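You operate a simulated robot arm through the tools that you are given. There is no shell and no other tool.

You are at the controls of a simulated robot arm. One attempt, no reset.

JOB
Pulse the loaded tubes, then move the block card's tube to the block.
Fine: the heating block; shut the lid, press PULSE once; the other tube goes to the teal rack; the lid ends shut.

It is judged by the outcome, as a careful person would: the job done as asked, and still so three seconds after it is handed in. It fails if anything else is knocked over, pushed out of place, dropped, spilled or broken. Lids that push on must go on centred and level and be pressed home; caps that screw on are set level and turned clockwise until they are tight.

ROBOT AND FRAMES
A 7-joint arm with a two-finger parallel gripper, fixed in place. Base frame: the origin is at the foot of the arm, x ahead of it, y to its left, z up. Lengths are in m, angles in rad, forces in N, time in s.
Its first joint turns from -2.304 to 2.304 rad. Payload 3.91 kg.
The tool frame sits at the grasp point between the pads (the TCP): z along the fingers, y along the line on which they close. The tips reach 0.03 m beyond it. Largest opening 0.11 m; finger width 0.02, thickness 0.01; the body of the gripper, 0.048 by 0.112 m, starts 0.055 m behind the TCP.
Orientation is told as [roll, pitch, yaw] about the base's x, y, z axes, in that order, counted from this pose: with the fingers straight down and closing along the base's y, the tool's x points along the base's -x, its y along +y and its z along -z.

CONTROLS
- The arm moves only by the tool drive_tool. Its argument "series" is a list of rows, each an object (a shift or turn left out is 0, a gripper value left out holds the last) with "translation": the shift along the base's x, y, z in units of 250 mm (1.0 is 250 mm), a list of three; "rotation": the turn, a rotation vector about the base's x, y, z in units of 60 degrees (1.0 is 60 degrees), a list of three; "hand": the closure, from 0 (fully open) to 1 (shut). In form: [{"translation": [dx, dy, dz], "rotation": [ax, ay, az], "hand": hand}, ...]. A call has 1 to 20 rows; each row is the pose to reach, as a shift and turn from the pose commanded when the call began. A call with a number of a shift or a turn outside -1 to 1 is refused whole. A row lasts 0.2 s, in which the tool goes at most 0.05 m and 0.15 rad; a call with a longer step from one row to the next is refused whole, and so is a gripper value outside its range. Where a pose cannot be reached the arm comes as near as it can. A force on the tool above 90 N (or 10 N above the force at the start of the call, whichever is more), or a blocked arm, ends the call early, and 0.2 s more pass. The fingers move at their own pace (about 0.108 m/s each) and stop on an object; they squeeze with about 42 N. The grip force told is the motor's: it shows also when the fingers shut on nothing. Time passes only in rows, and 0.2 s behind the last, so rows that repeat a pose let the fingers close. The reply holds the time, the measured pose of the TCP, the force on the tool along the base axes, the opening and the grip force, in the units named above and with some noise, with the torque about the TCP (base axes, N m) and any sound that the robot's microphone picked up, and new pictures: "views" is both (left out), scene, wrist or none.
- Cameras (640 x 400 px; columns grow to the right, rows downward): "scene" is fixed at [0.3991, 0.6484, 1.4874]; the picture's right is [-0.15, 0.99, 0.00], its down [0.98, 0.15, -0.11] and it looks along [-0.11, -0.02, -0.99] (base axes); focal length 248 px, centre (320, 200). "wrist" rides on the gripper at [0.072, 0.017, -0.103] in the tool frame; the picture's right is [-0.23, 0.97, 0.00], its down [-0.76, -0.18, -0.62] and it looks along [-0.61, -0.14, 0.78] (tool axes); focal length 222 px, centre (320, 200). There is no depth. A picture from a camera that has moved, and an enlarged one, comes with that camera's place and axes in the base frame and with its lens.
- close_up(camera, box): a new picture of the part [left, top, right, bottom] of that camera's present view, enlarged. It takes no simulated time.
- close_job(): hands the job in; it is judged then, once.

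Places have to be worked out from the pictures, the camera data and where the tool is seen. Open the gripper and draw the arm clear of the work before you hand the job in, unless the task says otherwise.

The tools are called after ">>>" as name(argument=value, ...) on one line, values as JSON. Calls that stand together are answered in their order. drive_tool: Moves the arm, as the interface text tells. Its arguments: {"type":"object","properties":{"series":{"type":"array","items":{"type":"object","properties":{"translation":{"type":"array","items":{"type":"number"}},"rotation":{"type":"array","items":{"type":"number"}},"hand":{"type":"number"}}}},"views":{"type":"string","enum":["both","scene","wrist","none"]}},"required":["series"]} The other tools are called the same way: close_up (camera, box) takes an enlarged picture of a part of a camera's view; close_job () hands the job in.

At the start:

```text
time_s: 0.0
position: [0.3191, 0.4278, 1.1888]
ee_rot: [-0.001, 0.001, 0.001]
ft_force: [-0.4, -0.4, -0.1]
torque: [0.0, 0.02, 0.01]
finger_gap: 0.1099
grasp_force: 0.0
```

scene: 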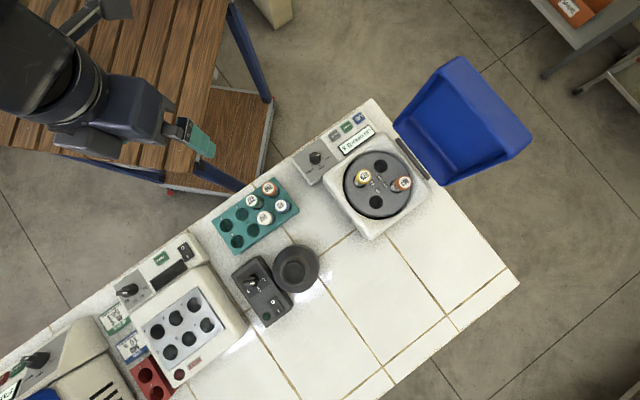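
wrist: 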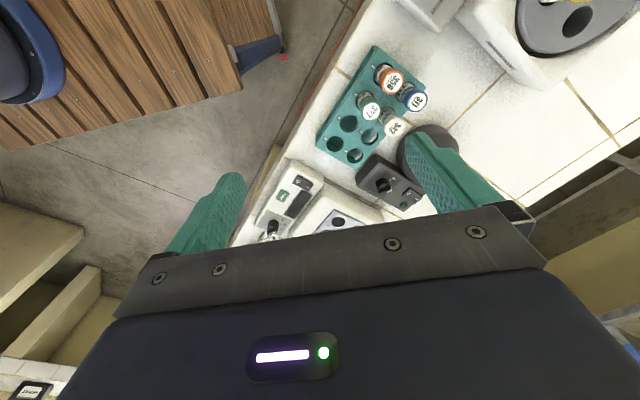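

I'll start by examining the scene: a centrifuge with open blue lid and two tubes, a teal rack, a heating block with cards, and others. I'll enlarge the key parts.

>>> close_up(camera="scene", box=[290, 90, 450, 250])

>>> close_up(camera="scene", box=[90, 230, 250, 400])

>>> close_up(camera="scene", box=[200, 160, 330, 330])

>>> close_up(camera="scene", box=[0, 300, 160, 400])

```text
2.50 times, centred on (370, 170) of scene
camera zoom: at [0.3991, 0.6484, 1.4874], right [-0.15, 0.99, 0.0], down [0.98, 0.15, -0.11], along [-0.11, -0.02, -0.99], focal length 621 px, centre (195, 275)
```

zoom: 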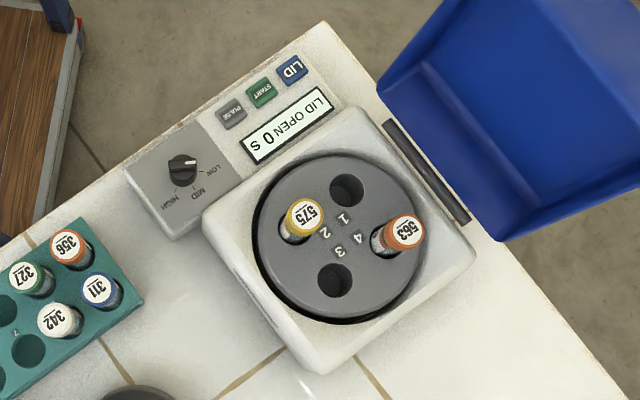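

```text
2.35 times, centred on (170, 315) of scene
camera zoom: at [0.3991, 0.6484, 1.4874], right [-0.15, 0.99, 0.0], down [0.98, 0.15, -0.11], along [-0.11, -0.02, -0.99], focal length 585 px, centre (673, -71)
```

zoom: 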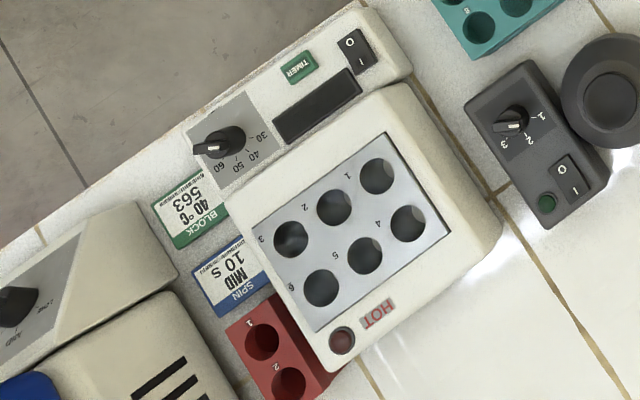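

```text
2.35 times, centred on (265, 245) of scene
camera zoom: at [0.3991, 0.6484, 1.4874], right [-0.15, 0.99, 0.0], down [0.98, 0.15, -0.11], along [-0.11, -0.02, -0.99], focal length 585 px, centre (449, 94)
```

zoom: 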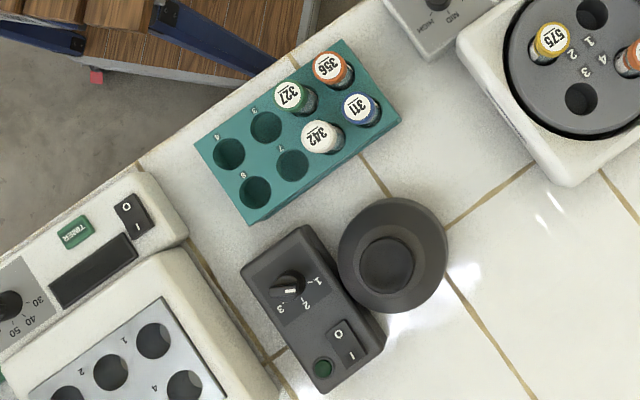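

```text
4.00 times, centred on (80, 350) of scene
camera zoom: at [0.3991, 0.6484, 1.4874], right [-0.15, 0.99, 0.0], down [0.98, 0.15, -0.11], along [-0.11, -0.02, -0.99], focal length 994 px, centre (1280, -400)
```

zoom: 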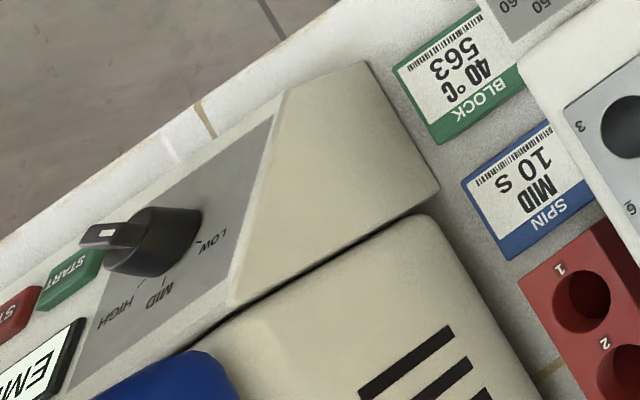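

The block card reads 563 / 40 °C, so tube 563 (orange, rotor position 4) goes to the heating block and tube 575 goes to the teal rack. Next I turn the tool to match the bench and bring the wrist camera over the centrifuge for a better view.

>>> drive_tool(series=[{"translation": [-0.08, 0.11, 0.04], "rotation": [0, 0, 0.13]}, {"translation": [-0.16, 0.22, 0.08], "rotation": [0, 0, 0.26]}, {"translation": [-0.24, 0.33, 0.12], "rotation": [0, 0, 0.39]}, {"translation": [-0.32, 0.44, 0.16], "rotation": [0, 0, 0.52]}, {"translation": [-0.4, 0.55, 0.2], "rotation": [0, 0, 0.65]}, {"translation": [-0.48, 0.66, 0.24], "rotation": [0, 0, 0.78]}, {"translation": [-0.48, 0.66, 0.24], "rotation": [0, 0, 0.78]}], views="both")

```text
time_s: 1.6
position: [0.2014, 0.5919, 1.2478]
ee_rot: [0.002, 0.0, 0.819]
ft_force: [-0.3, 0.1, -0.2]
torque: [0.0, -0.04, 0.02]
finger_gap: 0.11
grasp_force: 0.1
camera wrist: at [0.1388, 0.5507, 1.3521], right [-0.56, 0.83, 0.0], down [0.65, 0.44, 0.62], along [0.52, 0.35, -0.78], focal length 222 px, centre (320, 200)
```

scene: 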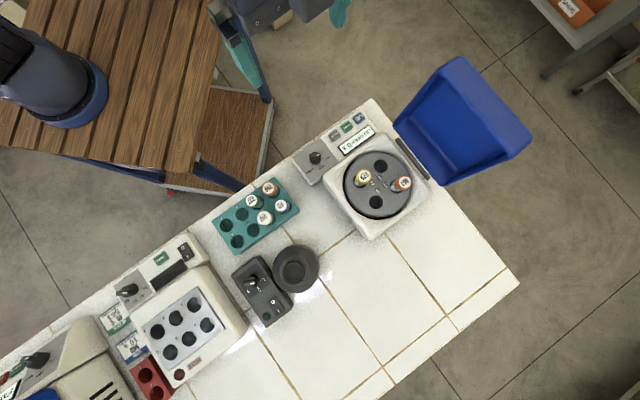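
wrist: 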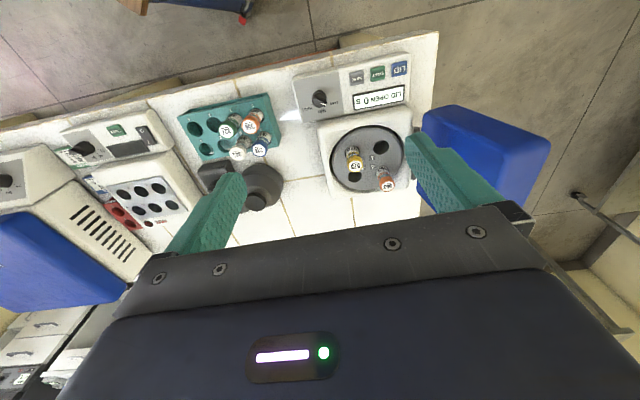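

This view covers everything. I'll enlarge the centrifuge, the rack and the heating block from here to triangulate them.

>>> close_up(camera="wrist", box=[280, 30, 440, 210])

>>> close_up(camera="wrist", box=[160, 70, 300, 230])

>>> close_up(camera="wrist", box=[40, 100, 200, 260])

>>> close_up(camera="wrist", box=[390, 80, 570, 220])

>>> close_up(camera="scene", box=[380, 40, 550, 200])

```text
2.22 times, centred on (360, 120) of wrist
camera zoom: at [0.1388, 0.5507, 1.3521], right [-0.56, 0.83, 0.0], down [0.65, 0.44, 0.62], along [0.52, 0.35, -0.78], focal length 494 px, centre (231, 378)
```

zoom: 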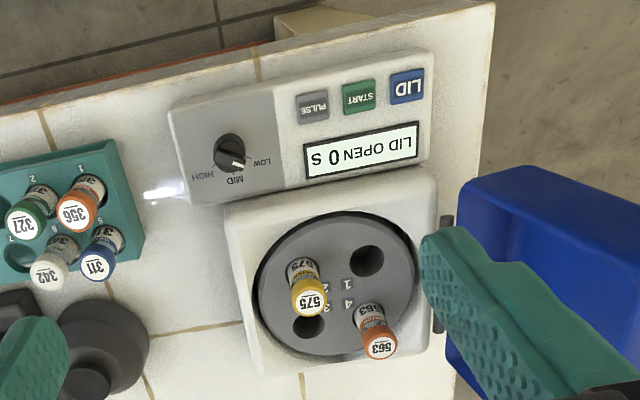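

```text
2.50 times, centred on (230, 150) of wrist
camera zoom: at [0.1388, 0.5507, 1.3521], right [-0.56, 0.83, 0.0], down [0.65, 0.44, 0.62], along [0.52, 0.35, -0.78], focal length 555 px, centre (545, 325)
```

zoom: 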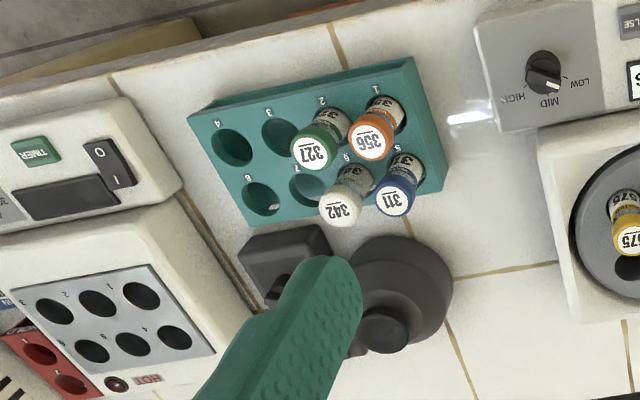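

```text
2.50 times, centred on (120, 180) of wrist
camera zoom: at [0.1388, 0.5507, 1.3521], right [-0.56, 0.83, 0.0], down [0.65, 0.44, 0.62], along [0.52, 0.35, -0.78], focal length 555 px, centre (820, 250)
```

zoom: 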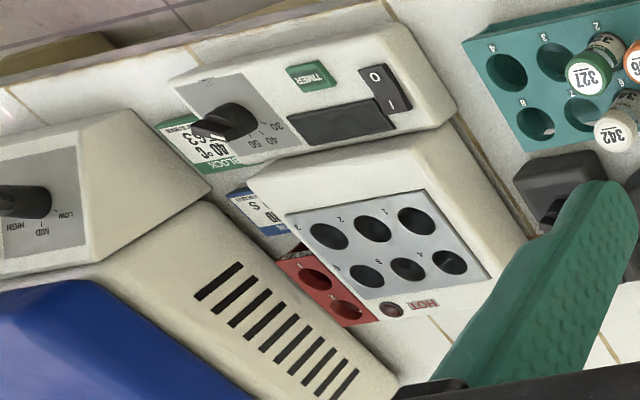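

```text
2.86 times, centred on (480, 150) of wrist
camera zoom: at [0.1388, 0.5507, 1.3521], right [-0.56, 0.83, 0.0], down [0.65, 0.44, 0.62], along [0.52, 0.35, -0.78], focal length 635 px, centre (-137, 343)
```

zoom: 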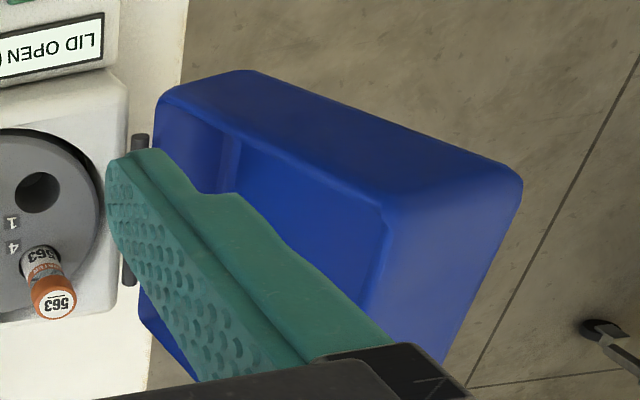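

```text
2.50 times, centred on (465, 120) of scene
camera zoom: at [0.3991, 0.6484, 1.4874], right [-0.15, 0.99, 0.0], down [0.98, 0.15, -0.11], along [-0.11, -0.02, -0.99], focal length 621 px, centre (-42, 400)
```

zoom: 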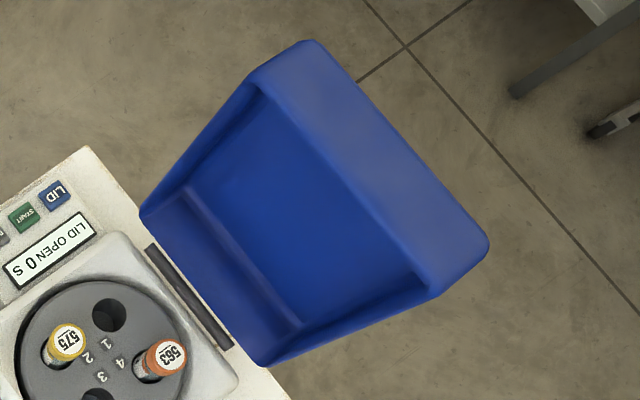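

From triangulation I get bench z ≈ 0.83, rotor centre ≈ (0.279, 0.766), and the lid hinge line from (0.169, 0.793) to (0.254, 0.877) at z ≈ 0.93. The lid stands open with its top at z ≈ 1.105, and PULSE is at ≈ (0.169, 0.651, 0.895). I close the fingers and move high over the lid to its outer side, ready to push it shut.

>>> drive_tool(series=[{"translation": [-0.05, 0.157, 0.03], "rotation": [0, 0, -0.03], "hand": 1}, {"translation": [-0.1, 0.314, 0.06], "rotation": [0, 0, -0.03], "hand": 1}, {"translation": [-0.15, 0.471, 0.06], "rotation": [0, 0, -0.03]}, {"translation": [-0.2, 0.628, 0.06], "rotation": [0, 0, -0.03]}, {"translation": [-0.25, 0.785, 0.06], "rotation": [0, 0, -0.03]}, {"translation": [-0.3, 0.942, 0.06], "rotation": [0, 0, -0.03]}, {"translation": [-0.35, 0.999, 0.06], "rotation": [0, 0, -0.03]}, {"translation": [-0.4, 0.999, 0.06], "rotation": [0, 0, -0.03]}, {"translation": [-0.4, 0.999, 0.06], "rotation": [0, 0, -0.03]}], views="both")

```text
time_s: 3.6
position: [0.0991, 0.8416, 1.2631]
ee_rot: [0.001, 0.001, 0.784]
ft_force: [-0.3, 0.2, -0.1]
torque: [0.01, 0.0, 0.0]
finger_gap: 0.0004
grasp_force: 37.7
camera wrist: at [0.035, 0.8022, 1.3676], right [-0.53, 0.85, 0.0], down [0.66, 0.41, 0.62], along [0.53, 0.33, -0.78], focal length 222 px, centre (320, 200)
```

scene: 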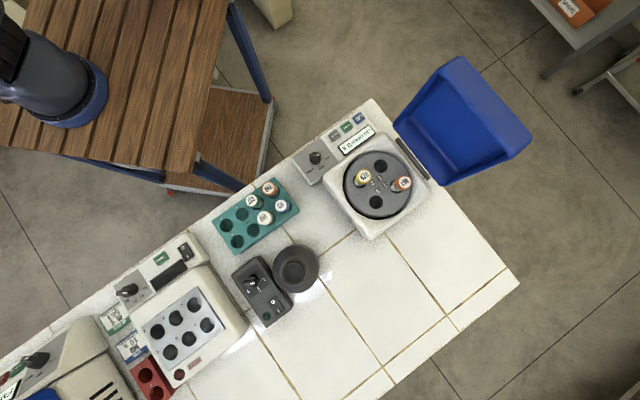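
wrist: 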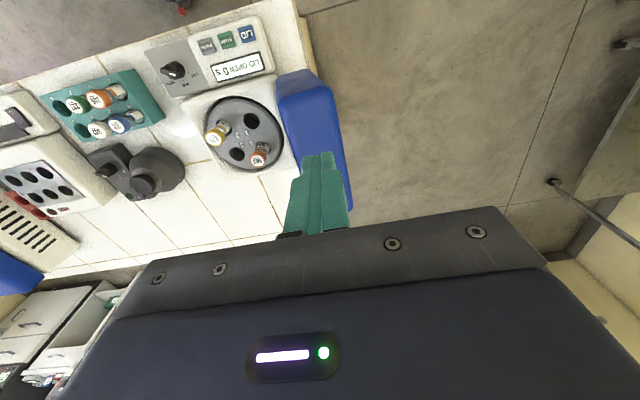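

The tool is now above the lid's near corner. I shift 65 mm further outboard (+y) to be beyond the lid's outer face and check before lowering.

>>> drive_tool(series=[{"translation": [0, 0.13, 0]}, {"translation": [0, 0.27, 0]}, {"translation": [0, 0.27, 0]}], views="wrist")

```text
time_s: 4.4
position: [0.1017, 0.8757, 1.2616]
ee_rot: [0.0, 0.0, 0.786]
ft_force: [-0.2, -0.1, -0.7]
torque: [0.0, 0.0, 0.0]
finger_gap: 0.0
grasp_force: 37.7
out of reach, approached as far as the arm can: row 2, 3
camera wrist: at [0.0384, 0.8369, 1.3663], right [-0.53, 0.85, 0.0], down [0.66, 0.41, 0.62], along [0.53, 0.33, -0.78], focal length 222 px, centre (320, 200)
```

wrist: 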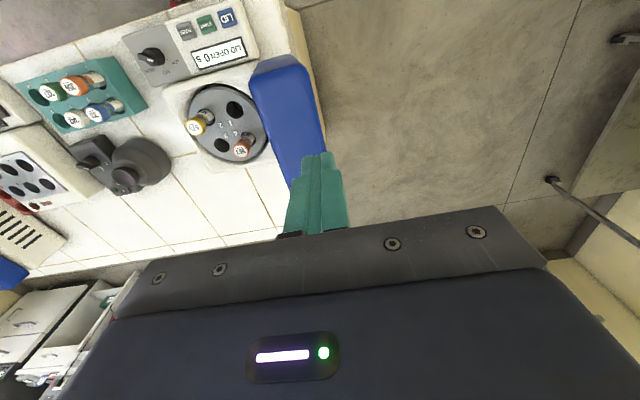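

The arm hits its reach limit at this height, and lower gives more reach. I drop to about z = 1.20, where the tips are still 6 cm above the lid, and see where it lands.

>>> drive_tool(series=[{"translation": [0, 0, -0.12]}, {"translation": [0, 0, -0.24]}, {"translation": [0, 0, -0.24]}], views="wrist")

```text
time_s: 5.2
position: [0.1055, 0.8782, 1.1986]
ee_rot: [0.001, -0.002, 0.785]
ft_force: [-0.3, -0.2, 0.3]
torque: [0.01, -0.03, 0.02]
finger_gap: 0.0004
grasp_force: 37.4
camera wrist: at [0.0407, 0.8383, 1.3039], right [-0.53, 0.85, 0.0], down [0.66, 0.41, 0.62], along [0.53, 0.33, -0.78], focal length 222 px, centre (320, 200)
```

wrist: 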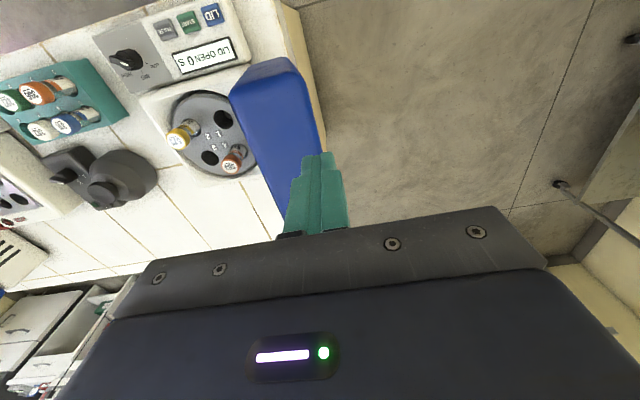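

The commanded pose is clamped to what the arm can reach. The image puts the lid's outer edge directly under the tip, so I shift 30 mm outboard along the bench and slightly toward the robot.

>>> drive_tool(series=[{"translation": [-0.06, 0.03, 0]}, {"translation": [-0.12, 0.064, 0]}, {"translation": [-0.12, 0.064, 0]}], views="wrist")

```text
time_s: 6.0
position: [0.0746, 0.8939, 1.2014]
ee_rot: [0.0, 0.0, 0.785]
ft_force: [0.3, 0.2, 0.4]
torque: [-0.02, 0.02, -0.01]
finger_gap: 0.0
grasp_force: 37.8
camera wrist: at [0.0112, 0.8549, 1.3054], right [-0.53, 0.85, 0.0], down [0.66, 0.41, 0.62], along [0.53, 0.33, -0.78], focal length 222 px, centre (320, 200)
```

wrist: 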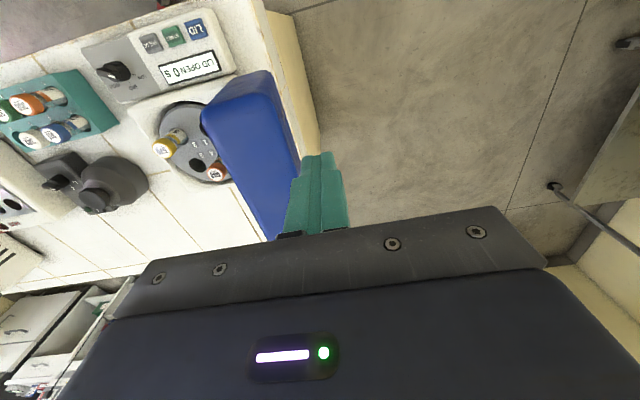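

The tip is now about 28 mm outside the lid's outer face. I descend beside it so the fingertips overlap the lid's upper edge.

>>> drive_tool(series=[{"translation": [0, 0, -0.15]}, {"translation": [0, 0, -0.3]}, {"translation": [0, 0, -0.42]}, {"translation": [0, 0, -0.42]}], views="both")

```text
time_s: 7.0
position: [0.0746, 0.8944, 1.0947]
ee_rot: [0.0, 0.0, 0.786]
ft_force: [0.2, 0.6, 0.2]
torque: [0.0, -0.07, 0.02]
finger_gap: 0.0
grasp_force: 37.5
camera wrist: at [0.0106, 0.8545, 1.2], right [-0.53, 0.85, 0.0], down [0.66, 0.41, 0.62], along [0.53, 0.33, -0.78], focal length 222 px, centre (320, 200)
```

scene: 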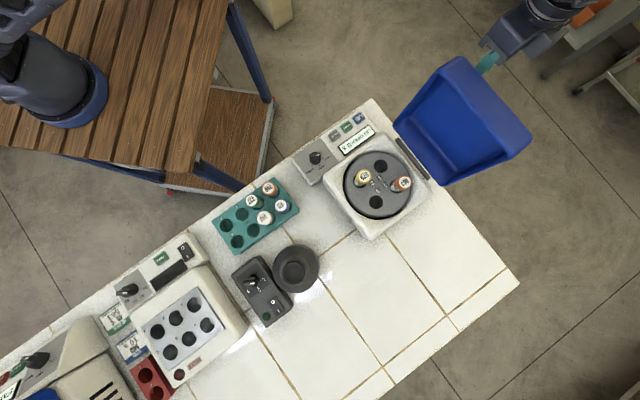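
wrist: 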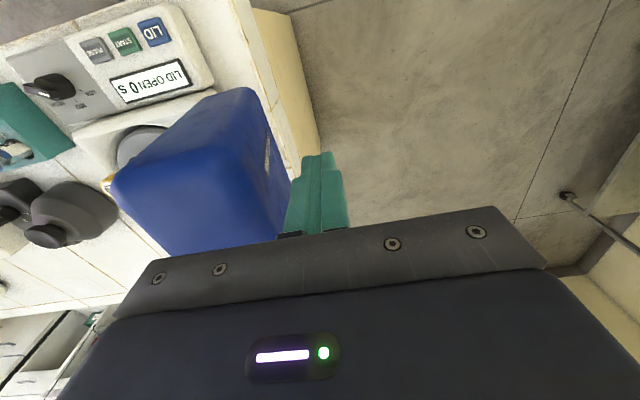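

The fingertips are beside the outer face. I now push gently in the closing direction (+x, −y), a little at a time.

>>> drive_tool(series=[{"translation": [0.04, -0.04, 0]}, {"translation": [0.08, -0.08, 0]}, {"translation": [0.12, -0.12, 0]}, {"translation": [0.16, -0.16, 0]}, {"translation": [0.2, -0.2, 0.0]}], views="both")

```text
time_s: 8.2
position: [0.1221, 0.8451, 1.096]
ee_rot: [-0.002, 0.001, 0.784]
ft_force: [-0.5, 0.4, -0.4]
torque: [0.01, 0.01, 0.02]
finger_gap: 0.0001
grasp_force: 37.7
camera wrist: at [0.0595, 0.8058, 1.2006], right [-0.53, 0.85, 0.0], down [0.66, 0.41, 0.62], along [0.53, 0.33, -0.78], focal length 222 px, centre (320, 200)
```

scene: 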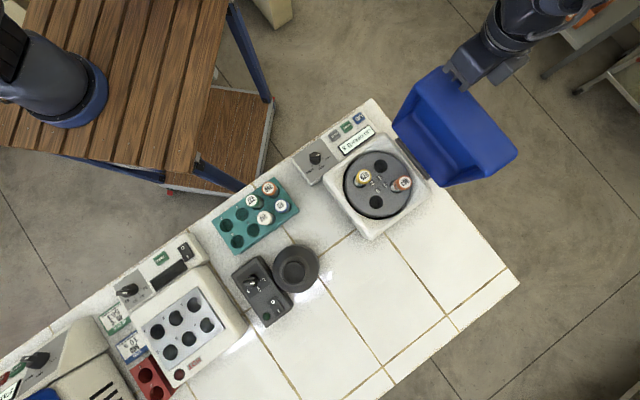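
wrist: 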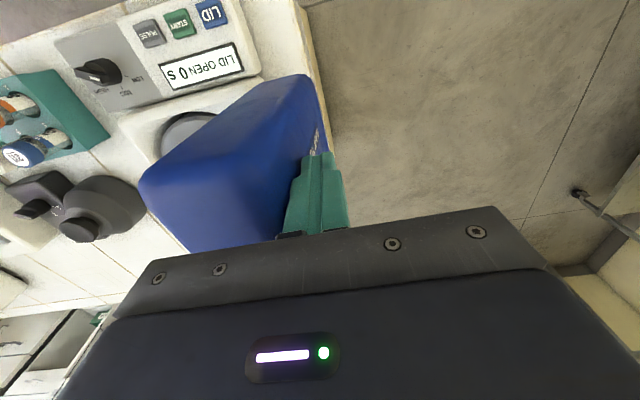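

The lid turns easily and is now about upright. I continue the push slowly and watch for it tipping past centre.

>>> drive_tool(series=[{"translation": [0.03, -0.03, 0.01]}, {"translation": [0.06, -0.06, 0.02]}, {"translation": [0.09, -0.09, 0.03]}, {"translation": [0.12, -0.12, 0.04]}, {"translation": [0.15, -0.15, 0.04]}], views="both")

```text
time_s: 9.4
position: [0.1606, 0.8079, 1.1035]
ee_rot: [0.0, 0.0, 0.786]
ft_force: [-1.8, 2.1, 2.8]
torque: [-0.01, 0.05, -0.03]
finger_gap: 0.0001
grasp_force: 37.6
camera wrist: at [0.0975, 0.768, 1.2093], right [-0.53, 0.85, 0.0], down [0.66, 0.41, 0.62], along [0.53, 0.33, -0.78], focal length 222 px, centre (320, 200)
```

scene: 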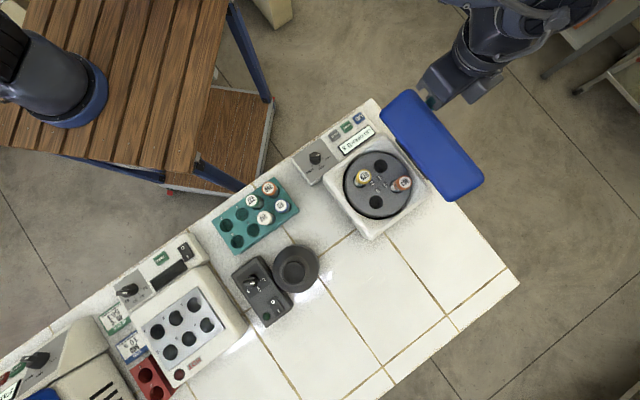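
wrist: 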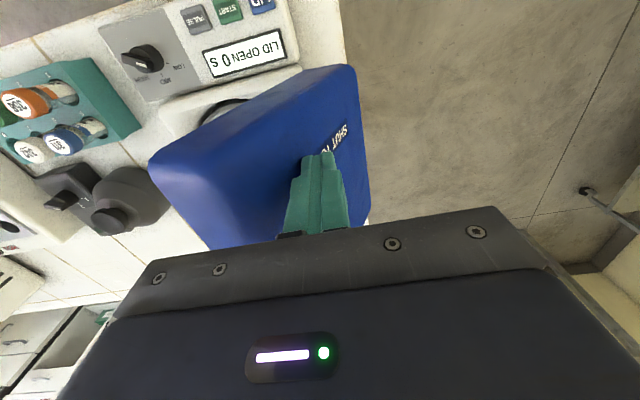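

The lid is at roughly 70–75° and still in contact with light force. I continue slowly.

>>> drive_tool(series=[{"translation": [0.03, -0.03, 0.0]}, {"translation": [0.06, -0.06, 0.0]}, {"translation": [0.09, -0.09, 0.0]}, {"translation": [0.12, -0.12, 0.0]}], views="both")

```text
time_s: 10.4
position: [0.1908, 0.7763, 1.105]
ee_rot: [0.0, 0.0, 0.787]
ft_force: [0.3, 0.4, -0.8]
torque: [0.04, -0.03, 0.06]
finger_gap: 0.0
grasp_force: 38.0
camera wrist: at [0.128, 0.7377, 1.2096], right [-0.53, 0.85, 0.0], down [0.66, 0.41, 0.62], along [0.53, 0.33, -0.78], focal length 222 px, centre (320, 200)
```

scene: 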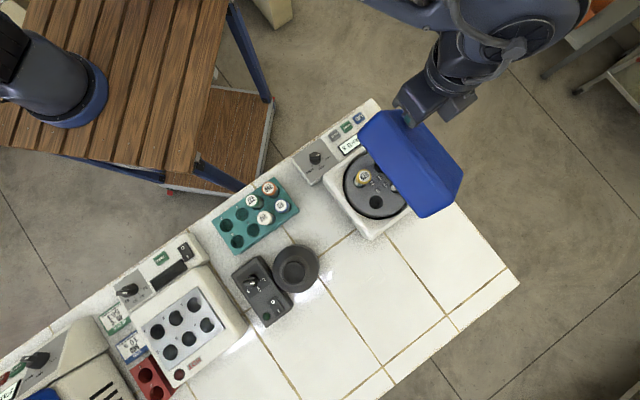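
wrist: 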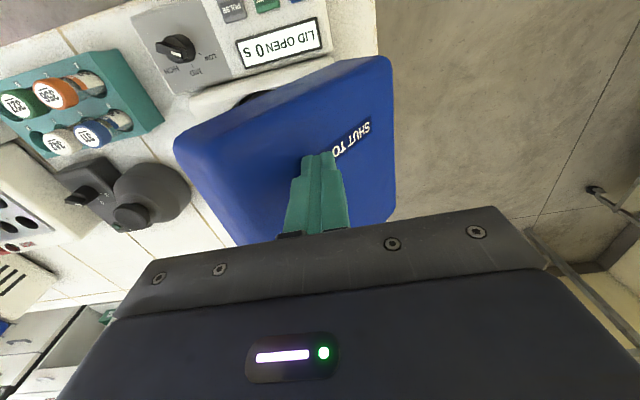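

The lid is at around 50° with little contact force. I wait a moment to see if it is falling on its own or staying put.

>>> drive_tool(series=[{"translation": [0, 0, 0]}, {"translation": [0, 0, 0]}], views="both")

```text
time_s: 11.0
position: [0.1915, 0.7769, 1.1053]
ee_rot: [0.002, -0.001, 0.786]
ft_force: [-0.7, -0.2, 0.0]
torque: [-0.02, 0.01, -0.03]
finger_gap: 0.0001
grasp_force: 37.5
camera wrist: at [0.1279, 0.7377, 1.2099], right [-0.53, 0.85, 0.0], down [0.66, 0.41, 0.62], along [0.53, 0.33, -0.78], focal length 222 px, centre (320, 200)
```

scene: 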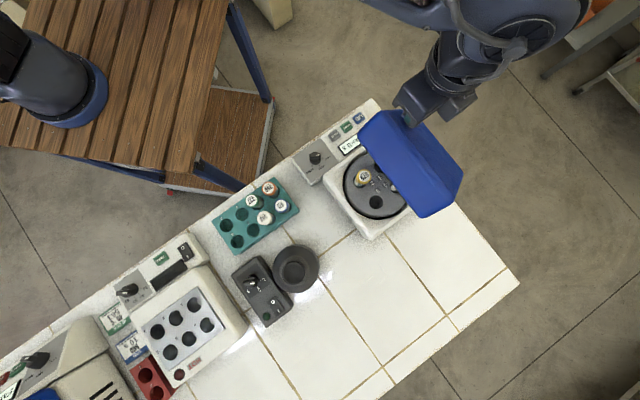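
wrist: 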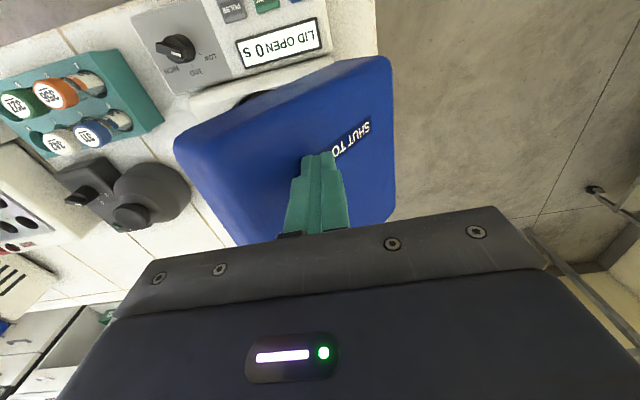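

The lid holds its position by friction, so I can guide it all the way down. I follow the arc down to about 15°.

>>> drive_tool(series=[{"translation": [0.045, -0.045, -0.01]}, {"translation": [0.09, -0.091, -0.028]}, {"translation": [0.12, -0.121, -0.055]}, {"translation": [0.152, -0.154, -0.084]}, {"translation": [0.18, -0.182, -0.12]}, {"translation": [0.208, -0.21, -0.156]}, {"translation": [0.23, -0.233, -0.2]}], views="both")

```text
time_s: 12.6
position: [0.2471, 0.7183, 1.0555]
ee_rot: [0.0, -0.001, 0.786]
ft_force: [-0.3, 0.0, 0.5]
torque: [0.0, -0.05, -0.02]
finger_gap: 0.0
grasp_force: 37.8
camera wrist: at [0.1839, 0.6796, 1.1602], right [-0.53, 0.85, 0.0], down [0.66, 0.41, 0.62], along [0.53, 0.33, -0.78], focal length 222 px, centre (320, 200)
```

scene: 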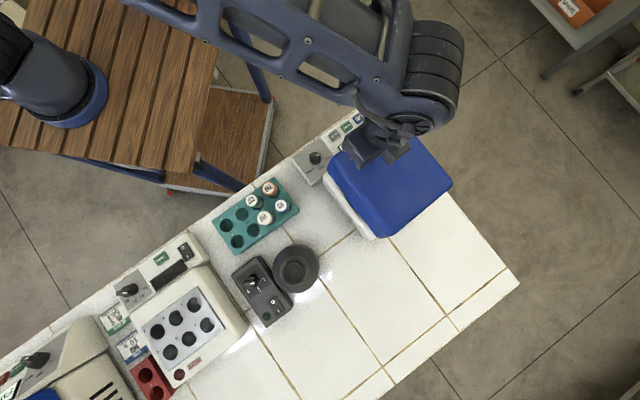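
wrist: 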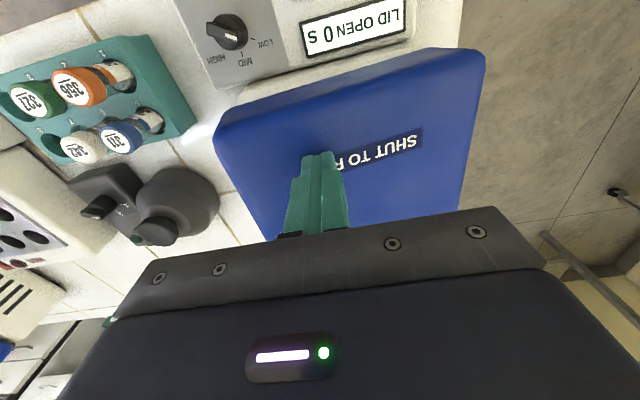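

The lid is about 15–20° from shut and tracking well. I keep easing it down.

>>> drive_tool(series=[{"translation": [0.02, -0.02, -0.04]}, {"translation": [0.035, -0.035, -0.08]}, {"translation": [0.045, -0.045, -0.11]}, {"translation": [0.05, -0.05, -0.13]}], views="both")

```text
time_s: 13.6
position: [0.261, 0.7054, 1.0251]
ee_rot: [0.001, -0.005, 0.787]
ft_force: [-1.6, 1.6, 29.2]
torque: [-0.21, 0.24, -0.19]
finger_gap: 0.0001
grasp_force: 38.2
camera wrist: at [0.1962, 0.6665, 1.1304], right [-0.53, 0.85, 0.0], down [0.66, 0.41, 0.63], along [0.53, 0.33, -0.78], focal length 222 px, centre (320, 200)
```

scene: 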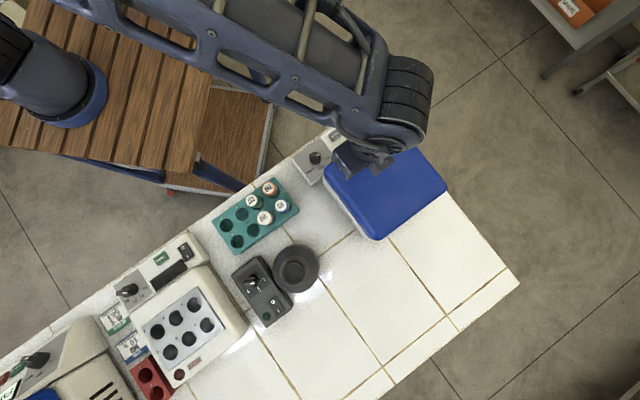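
wrist: 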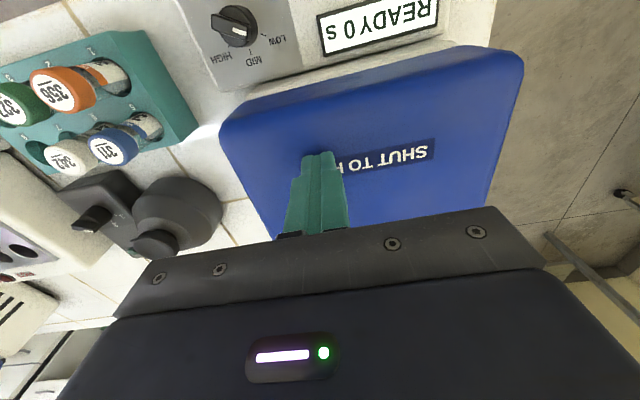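

The display now reads "READY 0 S", so the lid is shut and latched. I lift off and move above the PULSE button.

>>> drive_tool(series=[{"translation": [0, 0, 0.12]}, {"translation": [-0.12, -0.073, 0.12]}, {"translation": [-0.245, -0.146, 0.08]}, {"translation": [-0.368, -0.219, 0.0]}, {"translation": [-0.368, -0.219, -0.1]}, {"translation": [-0.368, -0.219, -0.1]}], views="both")

>>> close_up(camera="wrist", box=[200, 40, 440, 220])

>>> close_up(camera="scene", box=[270, 80, 430, 180])

```text
time_s: 15.0
position: [0.1698, 0.6524, 0.9969]
ee_rot: [0.0, -0.001, 0.788]
ft_force: [0.0, -0.5, -0.2]
torque: [0.0, 0.01, -0.02]
finger_gap: 0.0
grasp_force: 37.9
camera wrist: at [0.1069, 0.6135, 1.1013], right [-0.53, 0.85, 0.0], down [0.66, 0.41, 0.62], along [0.53, 0.33, -0.78], focal length 222 px, centre (320, 200)
```

scene: 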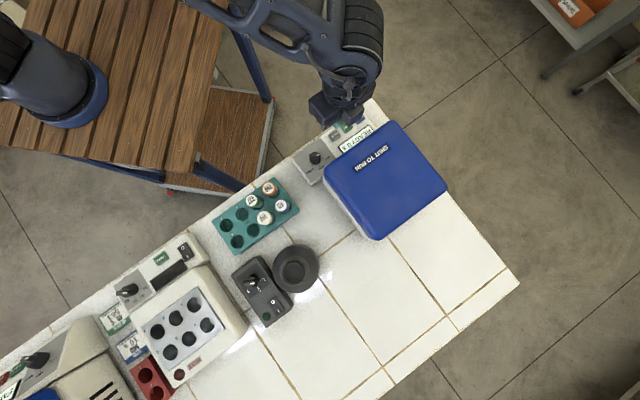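
wrist: 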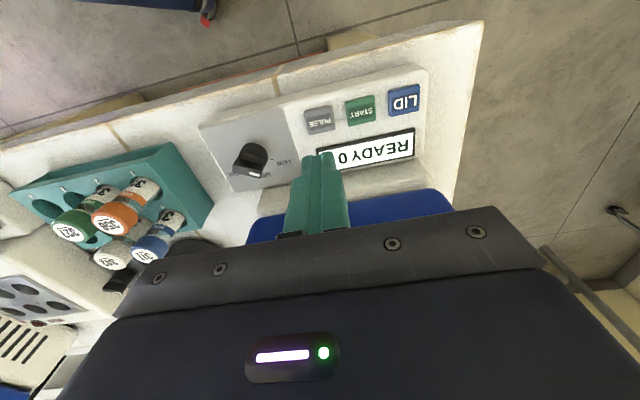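

```text
2.22 times, centred on (320, 130) of wrist
camera zoom: at [0.1069, 0.6135, 1.1013], right [-0.53, 0.85, 0.0], down [0.66, 0.41, 0.62], along [0.53, 0.33, -0.78], focal length 494 px, centre (320, 356)
```

zoom: 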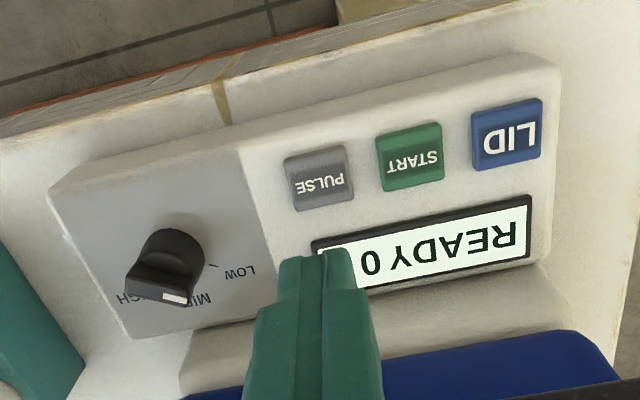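

```text
4.00 times, centred on (350, 130) of scene
camera zoom: at [0.3991, 0.6484, 1.4874], right [-0.15, 0.99, 0.0], down [0.98, 0.15, -0.11], along [-0.11, -0.02, -0.99], focal length 994 px, centre (200, 480)
```

zoom: 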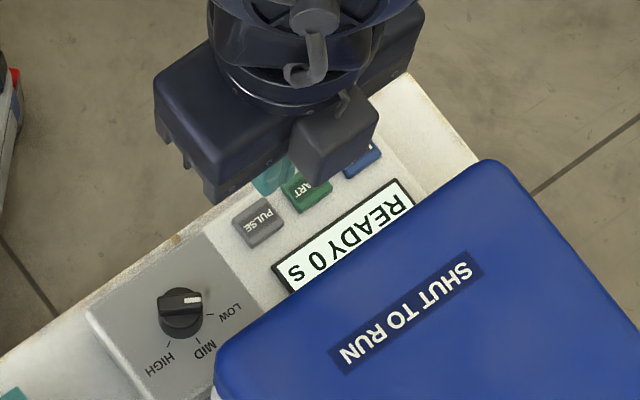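

The tool is within 2 mm of directly above PULSE at (0.169, 0.651, ≈0.89). I lower to just above it and check the alignment.

>>> drive_tool(series=[{"translation": [-0.004, -0.004, -0.12]}, {"translation": [-0.004, -0.004, -0.23]}, {"translation": [-0.004, -0.004, -0.23]}], views="both")

>>> close_up(camera="wrist", box=[220, 60, 420, 200])

>>> close_up(camera="scene", box=[290, 90, 390, 170])

```text
time_s: 15.8
position: [0.1679, 0.6512, 0.9413]
ee_rot: [-0.001, 0.001, 0.784]
ft_force: [0.2, 0.1, 0.1]
torque: [0.01, 0.01, 0.0]
finger_gap: 0.0001
grasp_force: 38.2
camera wrist: at [0.1031, 0.6119, 1.0454], right [-0.53, 0.85, 0.0], down [0.66, 0.41, 0.62], along [0.53, 0.33, -0.78], focal length 222 px, centre (320, 200)
```

scene: 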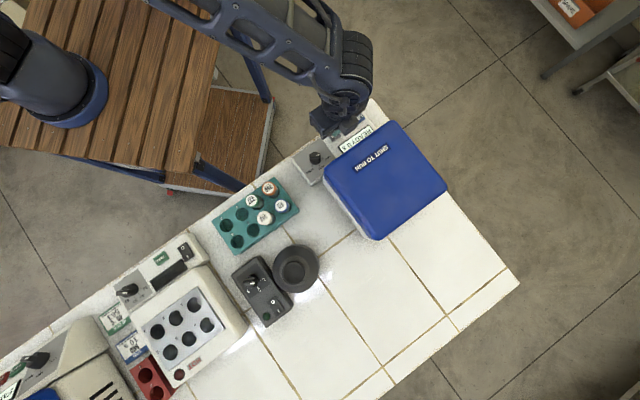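
wrist: 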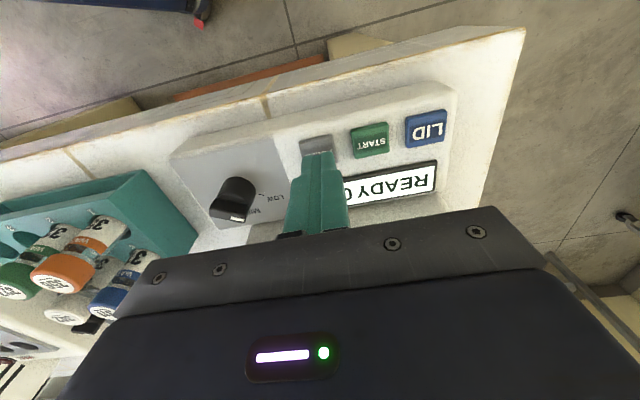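

```text
2.86 times, centred on (320, 130) of wrist
camera zoom: at [0.1031, 0.6119, 1.0454], right [-0.53, 0.85, 0.0], down [0.66, 0.41, 0.62], along [0.53, 0.33, -0.78], focal length 635 px, centre (320, 400)
```

zoom: 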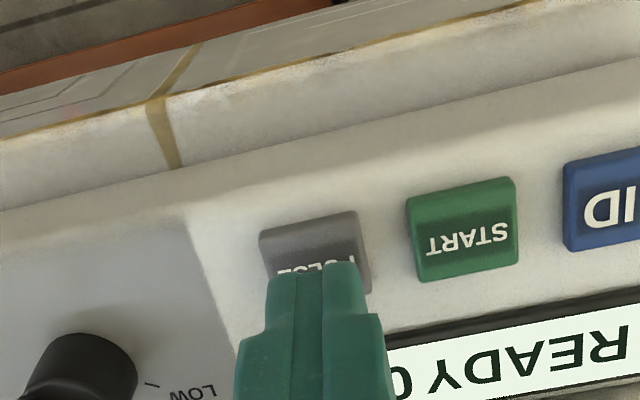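

```text
5.00 times, centred on (340, 130) of scene
camera zoom: at [0.3991, 0.6484, 1.4874], right [-0.15, 0.99, 0.0], down [0.98, 0.15, -0.11], along [-0.11, -0.02, -0.99], focal length 1243 px, centre (220, 550)
```

zoom: 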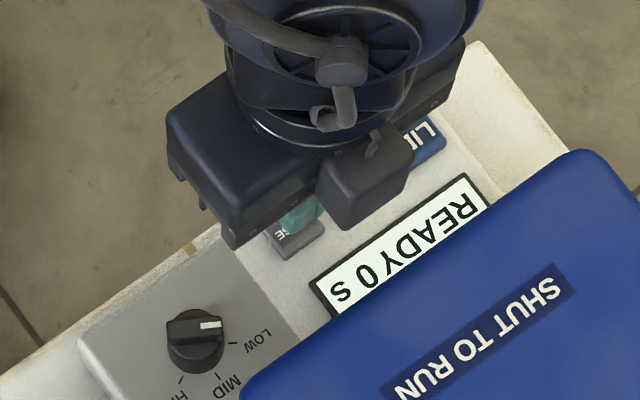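

The tip is aligned on PULSE. I lower in small steps until contact shows in the force.

>>> drive_tool(series=[{"translation": [0, 0, -0.02]}, {"translation": [0, 0, -0.04]}, {"translation": [0, 0, -0.056]}], views="wrist")

```text
time_s: 16.6
position: [0.1671, 0.6507, 0.9274]
ee_rot: [-0.001, 0.0, 0.785]
ft_force: [0.2, 1.1, 0.7]
torque: [0.02, -0.02, -0.02]
finger_gap: 0.0
grasp_force: 37.5
camera wrist: at [0.1036, 0.6116, 1.0318], right [-0.53, 0.85, 0.0], down [0.66, 0.41, 0.62], along [0.53, 0.33, -0.78], focal length 222 px, centre (320, 200)
```

wrist: 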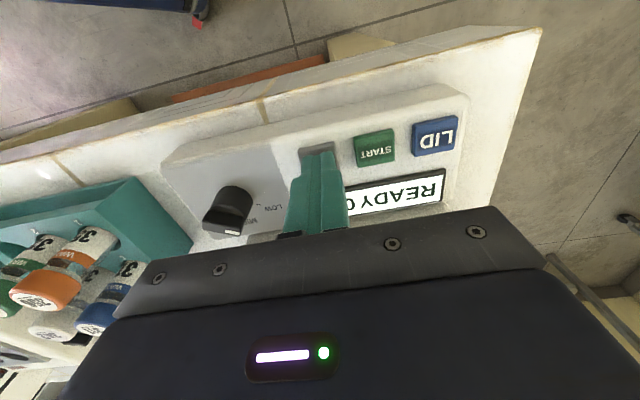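

No contact yet (tip at z ≈ 0.897). I continue in 2 mm steps.

>>> drive_tool(series=[{"translation": [0, 0, -0.008]}, {"translation": [0, 0, -0.016]}, {"translation": [0, 0, -0.024]}], views="wrist")

```text
time_s: 17.4
position: [0.1681, 0.6518, 0.9195]
ee_rot: [0.002, -0.002, 0.786]
ft_force: [1.4, 4.9, 12.1]
torque: [0.1, -0.07, -0.01]
finger_gap: 0.0001
grasp_force: 38.2
heard: click
camera wrist: at [0.1033, 0.612, 1.0253], right [-0.53, 0.85, 0.0], down [0.66, 0.41, 0.62], along [0.53, 0.33, -0.78], focal length 222 px, centre (320, 200)
```

wrist: 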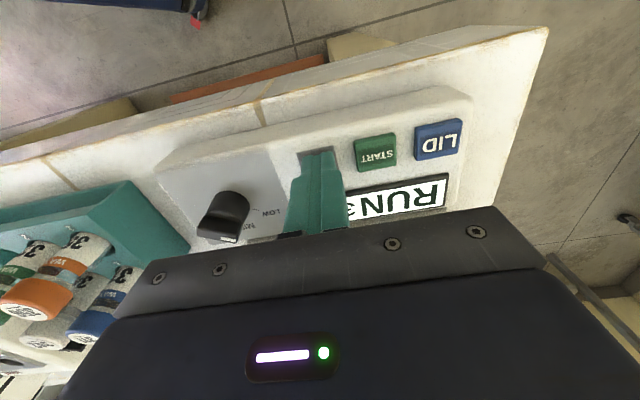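

A click was heard and the display shows RUN, so PULSE is pressed. I lift off straight up and watch the run.

>>> drive_tool(series=[{"translation": [0, 0, 0.06]}, {"translation": [0, 0, 0.2]}, {"translation": [0, 0, 0.36]}, {"translation": [0, 0, 0.44]}, {"translation": [0, 0, 0.44]}], views="both")

>>> close_up(camera="wrist", box=[220, 60, 460, 210])

```text
time_s: 18.6
position: [0.1658, 0.6506, 1.0312]
ee_rot: [0.0, 0.0, 0.786]
ft_force: [0.1, 0.5, -0.9]
torque: [-0.01, 0.01, 0.0]
finger_gap: 0.0
grasp_force: 38.0
camera wrist: at [0.1029, 0.6104, 1.1357], right [-0.53, 0.85, 0.0], down [0.66, 0.41, 0.62], along [0.53, 0.33, -0.78], focal length 222 px, centre (320, 200)
```

scene: 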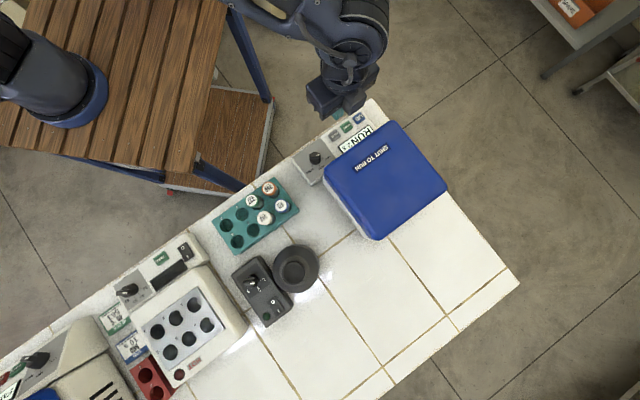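
wrist: 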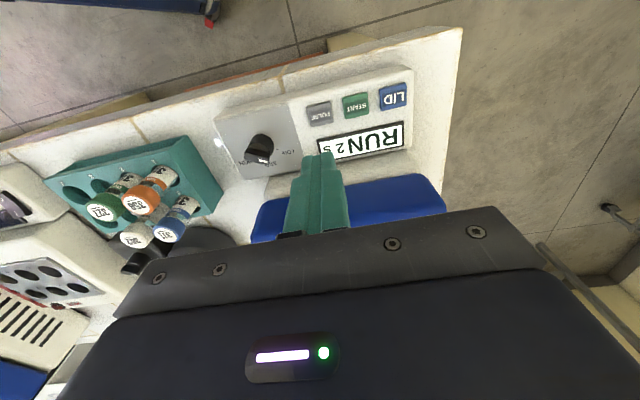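

```text
2.67 times, centred on (340, 135) of wrist
camera zoom: at [0.1029, 0.6104, 1.1357], right [-0.53, 0.85, 0.0], down [0.66, 0.41, 0.62], along [0.53, 0.33, -0.78], focal length 592 px, centre (267, 373)
```

zoom: 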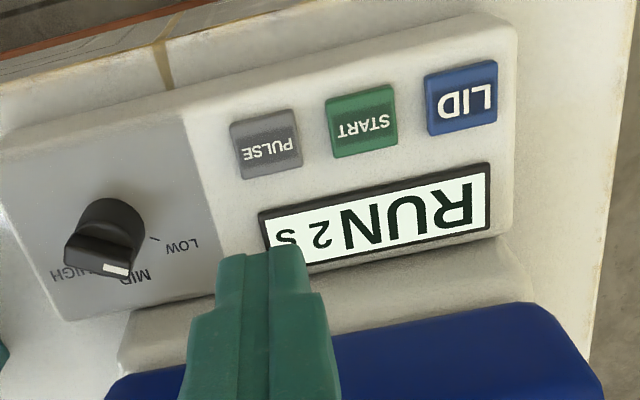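

The display counts down "RUN 2 s". While it finishes I move over the LID button and wait.

>>> drive_tool(series=[{"translation": [-0.1, 0.1, 0]}, {"translation": [-0.198, 0.205, -0.05]}, {"translation": [-0.198, 0.205, -0.1]}, {"translation": [-0.198, 0.205, -0.1]}, {"translation": [-0.198, 0.205, -0.1]}, {"translation": [-0.198, 0.205, -0.1]}, {"translation": [-0.198, 0.205, -0.1]}, {"translation": [-0.198, 0.205, -0.1]}, {"translation": [-0.198, 0.205, -0.1]}, {"translation": [-0.198, 0.205, -0.1]}, {"translation": [-0.198, 0.205, -0.1]}, {"translation": [-0.198, 0.205, -0.1]}, {"translation": [-0.198, 0.205, -0.1]}], views="both")

>>> close_up(camera="wrist", box=[200, 60, 440, 210])

>>> close_up(camera="scene", box=[300, 90, 400, 170])

```text
time_s: 21.4
position: [0.1175, 0.7045, 1.0035]
ee_rot: [0.0, 0.0, 0.788]
ft_force: [-0.8, 0.2, 0.0]
torque: [0.0, 0.02, 0.03]
finger_gap: 0.0
grasp_force: 37.3
camera wrist: at [0.0541, 0.6656, 1.1081], right [-0.53, 0.85, 0.0], down [0.66, 0.41, 0.62], along [0.53, 0.33, -0.78], focal length 222 px, centre (320, 200)
```

scene: 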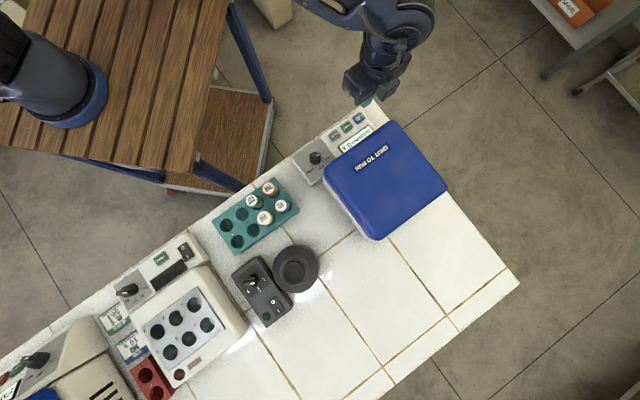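
wrist: 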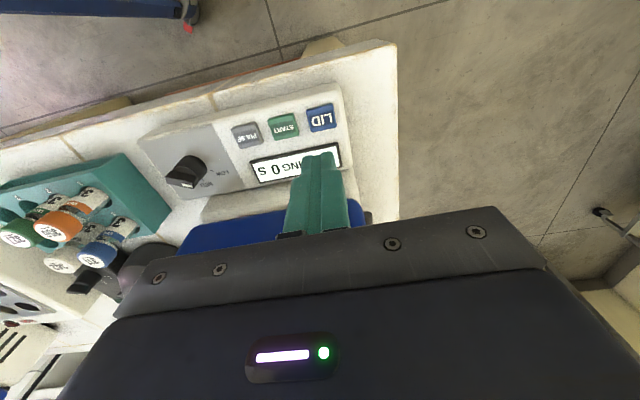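

```text
2.67 times, centred on (320, 135) of wrist
camera zoom: at [0.0541, 0.6656, 1.1081], right [-0.53, 0.85, 0.0], down [0.66, 0.41, 0.62], along [0.53, 0.33, -0.78], focal length 592 px, centre (320, 373)
```

zoom: 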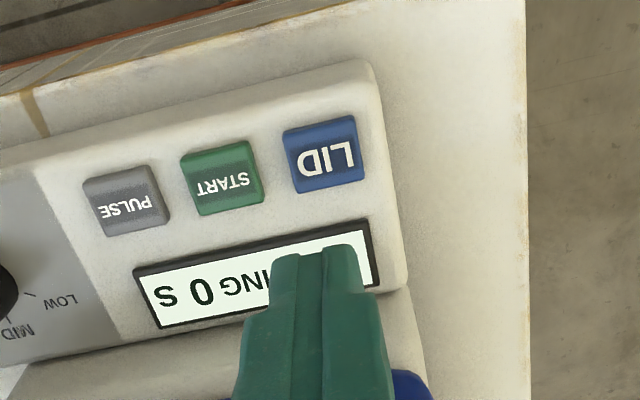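

```text
5.00 times, centred on (350, 130) of scene
camera zoom: at [0.3991, 0.6484, 1.4874], right [-0.15, 0.99, 0.0], down [0.98, 0.15, -0.11], along [-0.11, -0.02, -0.99], focal length 1243 px, centre (170, 550)
```

zoom: 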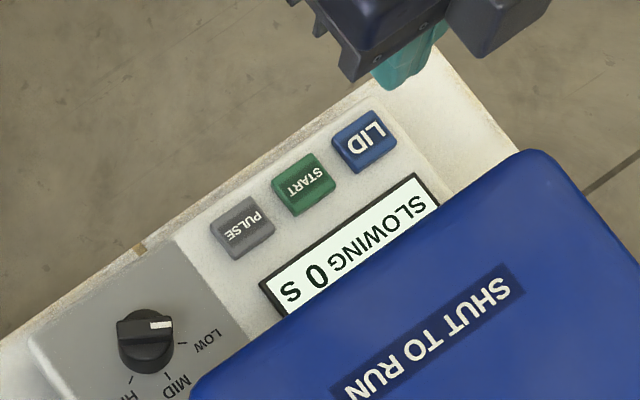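

The display reads "SLOWING 0 S", so the rotor is still coasting down. I wait more before touching LID.

>>> drive_tool(series=[{"translation": [-0.006, 0, 0]}, {"translation": [-0.006, 0, 0]}, {"translation": [-0.006, 0, 0]}, {"translation": [-0.006, 0, 0]}, {"translation": [-0.006, 0, 0]}, {"translation": [-0.006, 0, 0]}, {"translation": [-0.006, 0, 0]}, {"translation": [-0.006, 0, 0]}, {"translation": [-0.006, 0, 0]}, {"translation": [-0.006, 0, 0]}, {"translation": [-0.006, 0, 0]}, {"translation": [-0.006, 0, 0]}, {"translation": [-0.006, 0, 0]}, {"translation": [-0.006, 0, 0]}, {"translation": [-0.006, 0, 0]}], views="none")

>>> close_up(camera="scene", box=[300, 90, 400, 170])

```text
time_s: 24.6
position: [0.1163, 0.7044, 1.0042]
ee_rot: [0.0, 0.001, 0.787]
ft_force: [-0.5, 0.0, -0.1]
torque: [0.01, 0.03, -0.01]
finger_gap: 0.0
grasp_force: 37.8
```

```text
5.00 times, centred on (350, 130) of scene
camera zoom: at [0.3991, 0.6484, 1.4874], right [-0.15, 0.99, 0.0], down [0.98, 0.15, -0.11], along [-0.11, -0.02, -0.99], focal length 1243 px, centre (170, 550)
```

zoom: 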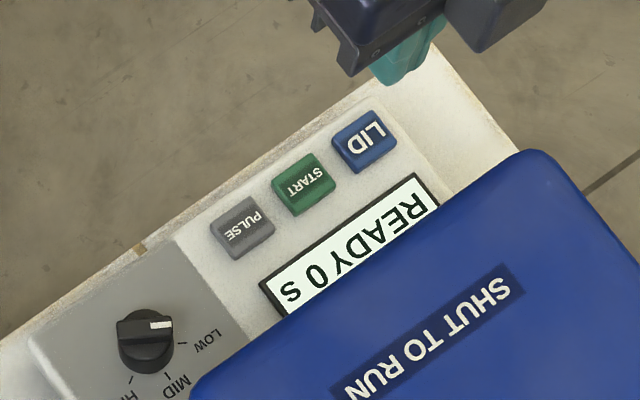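

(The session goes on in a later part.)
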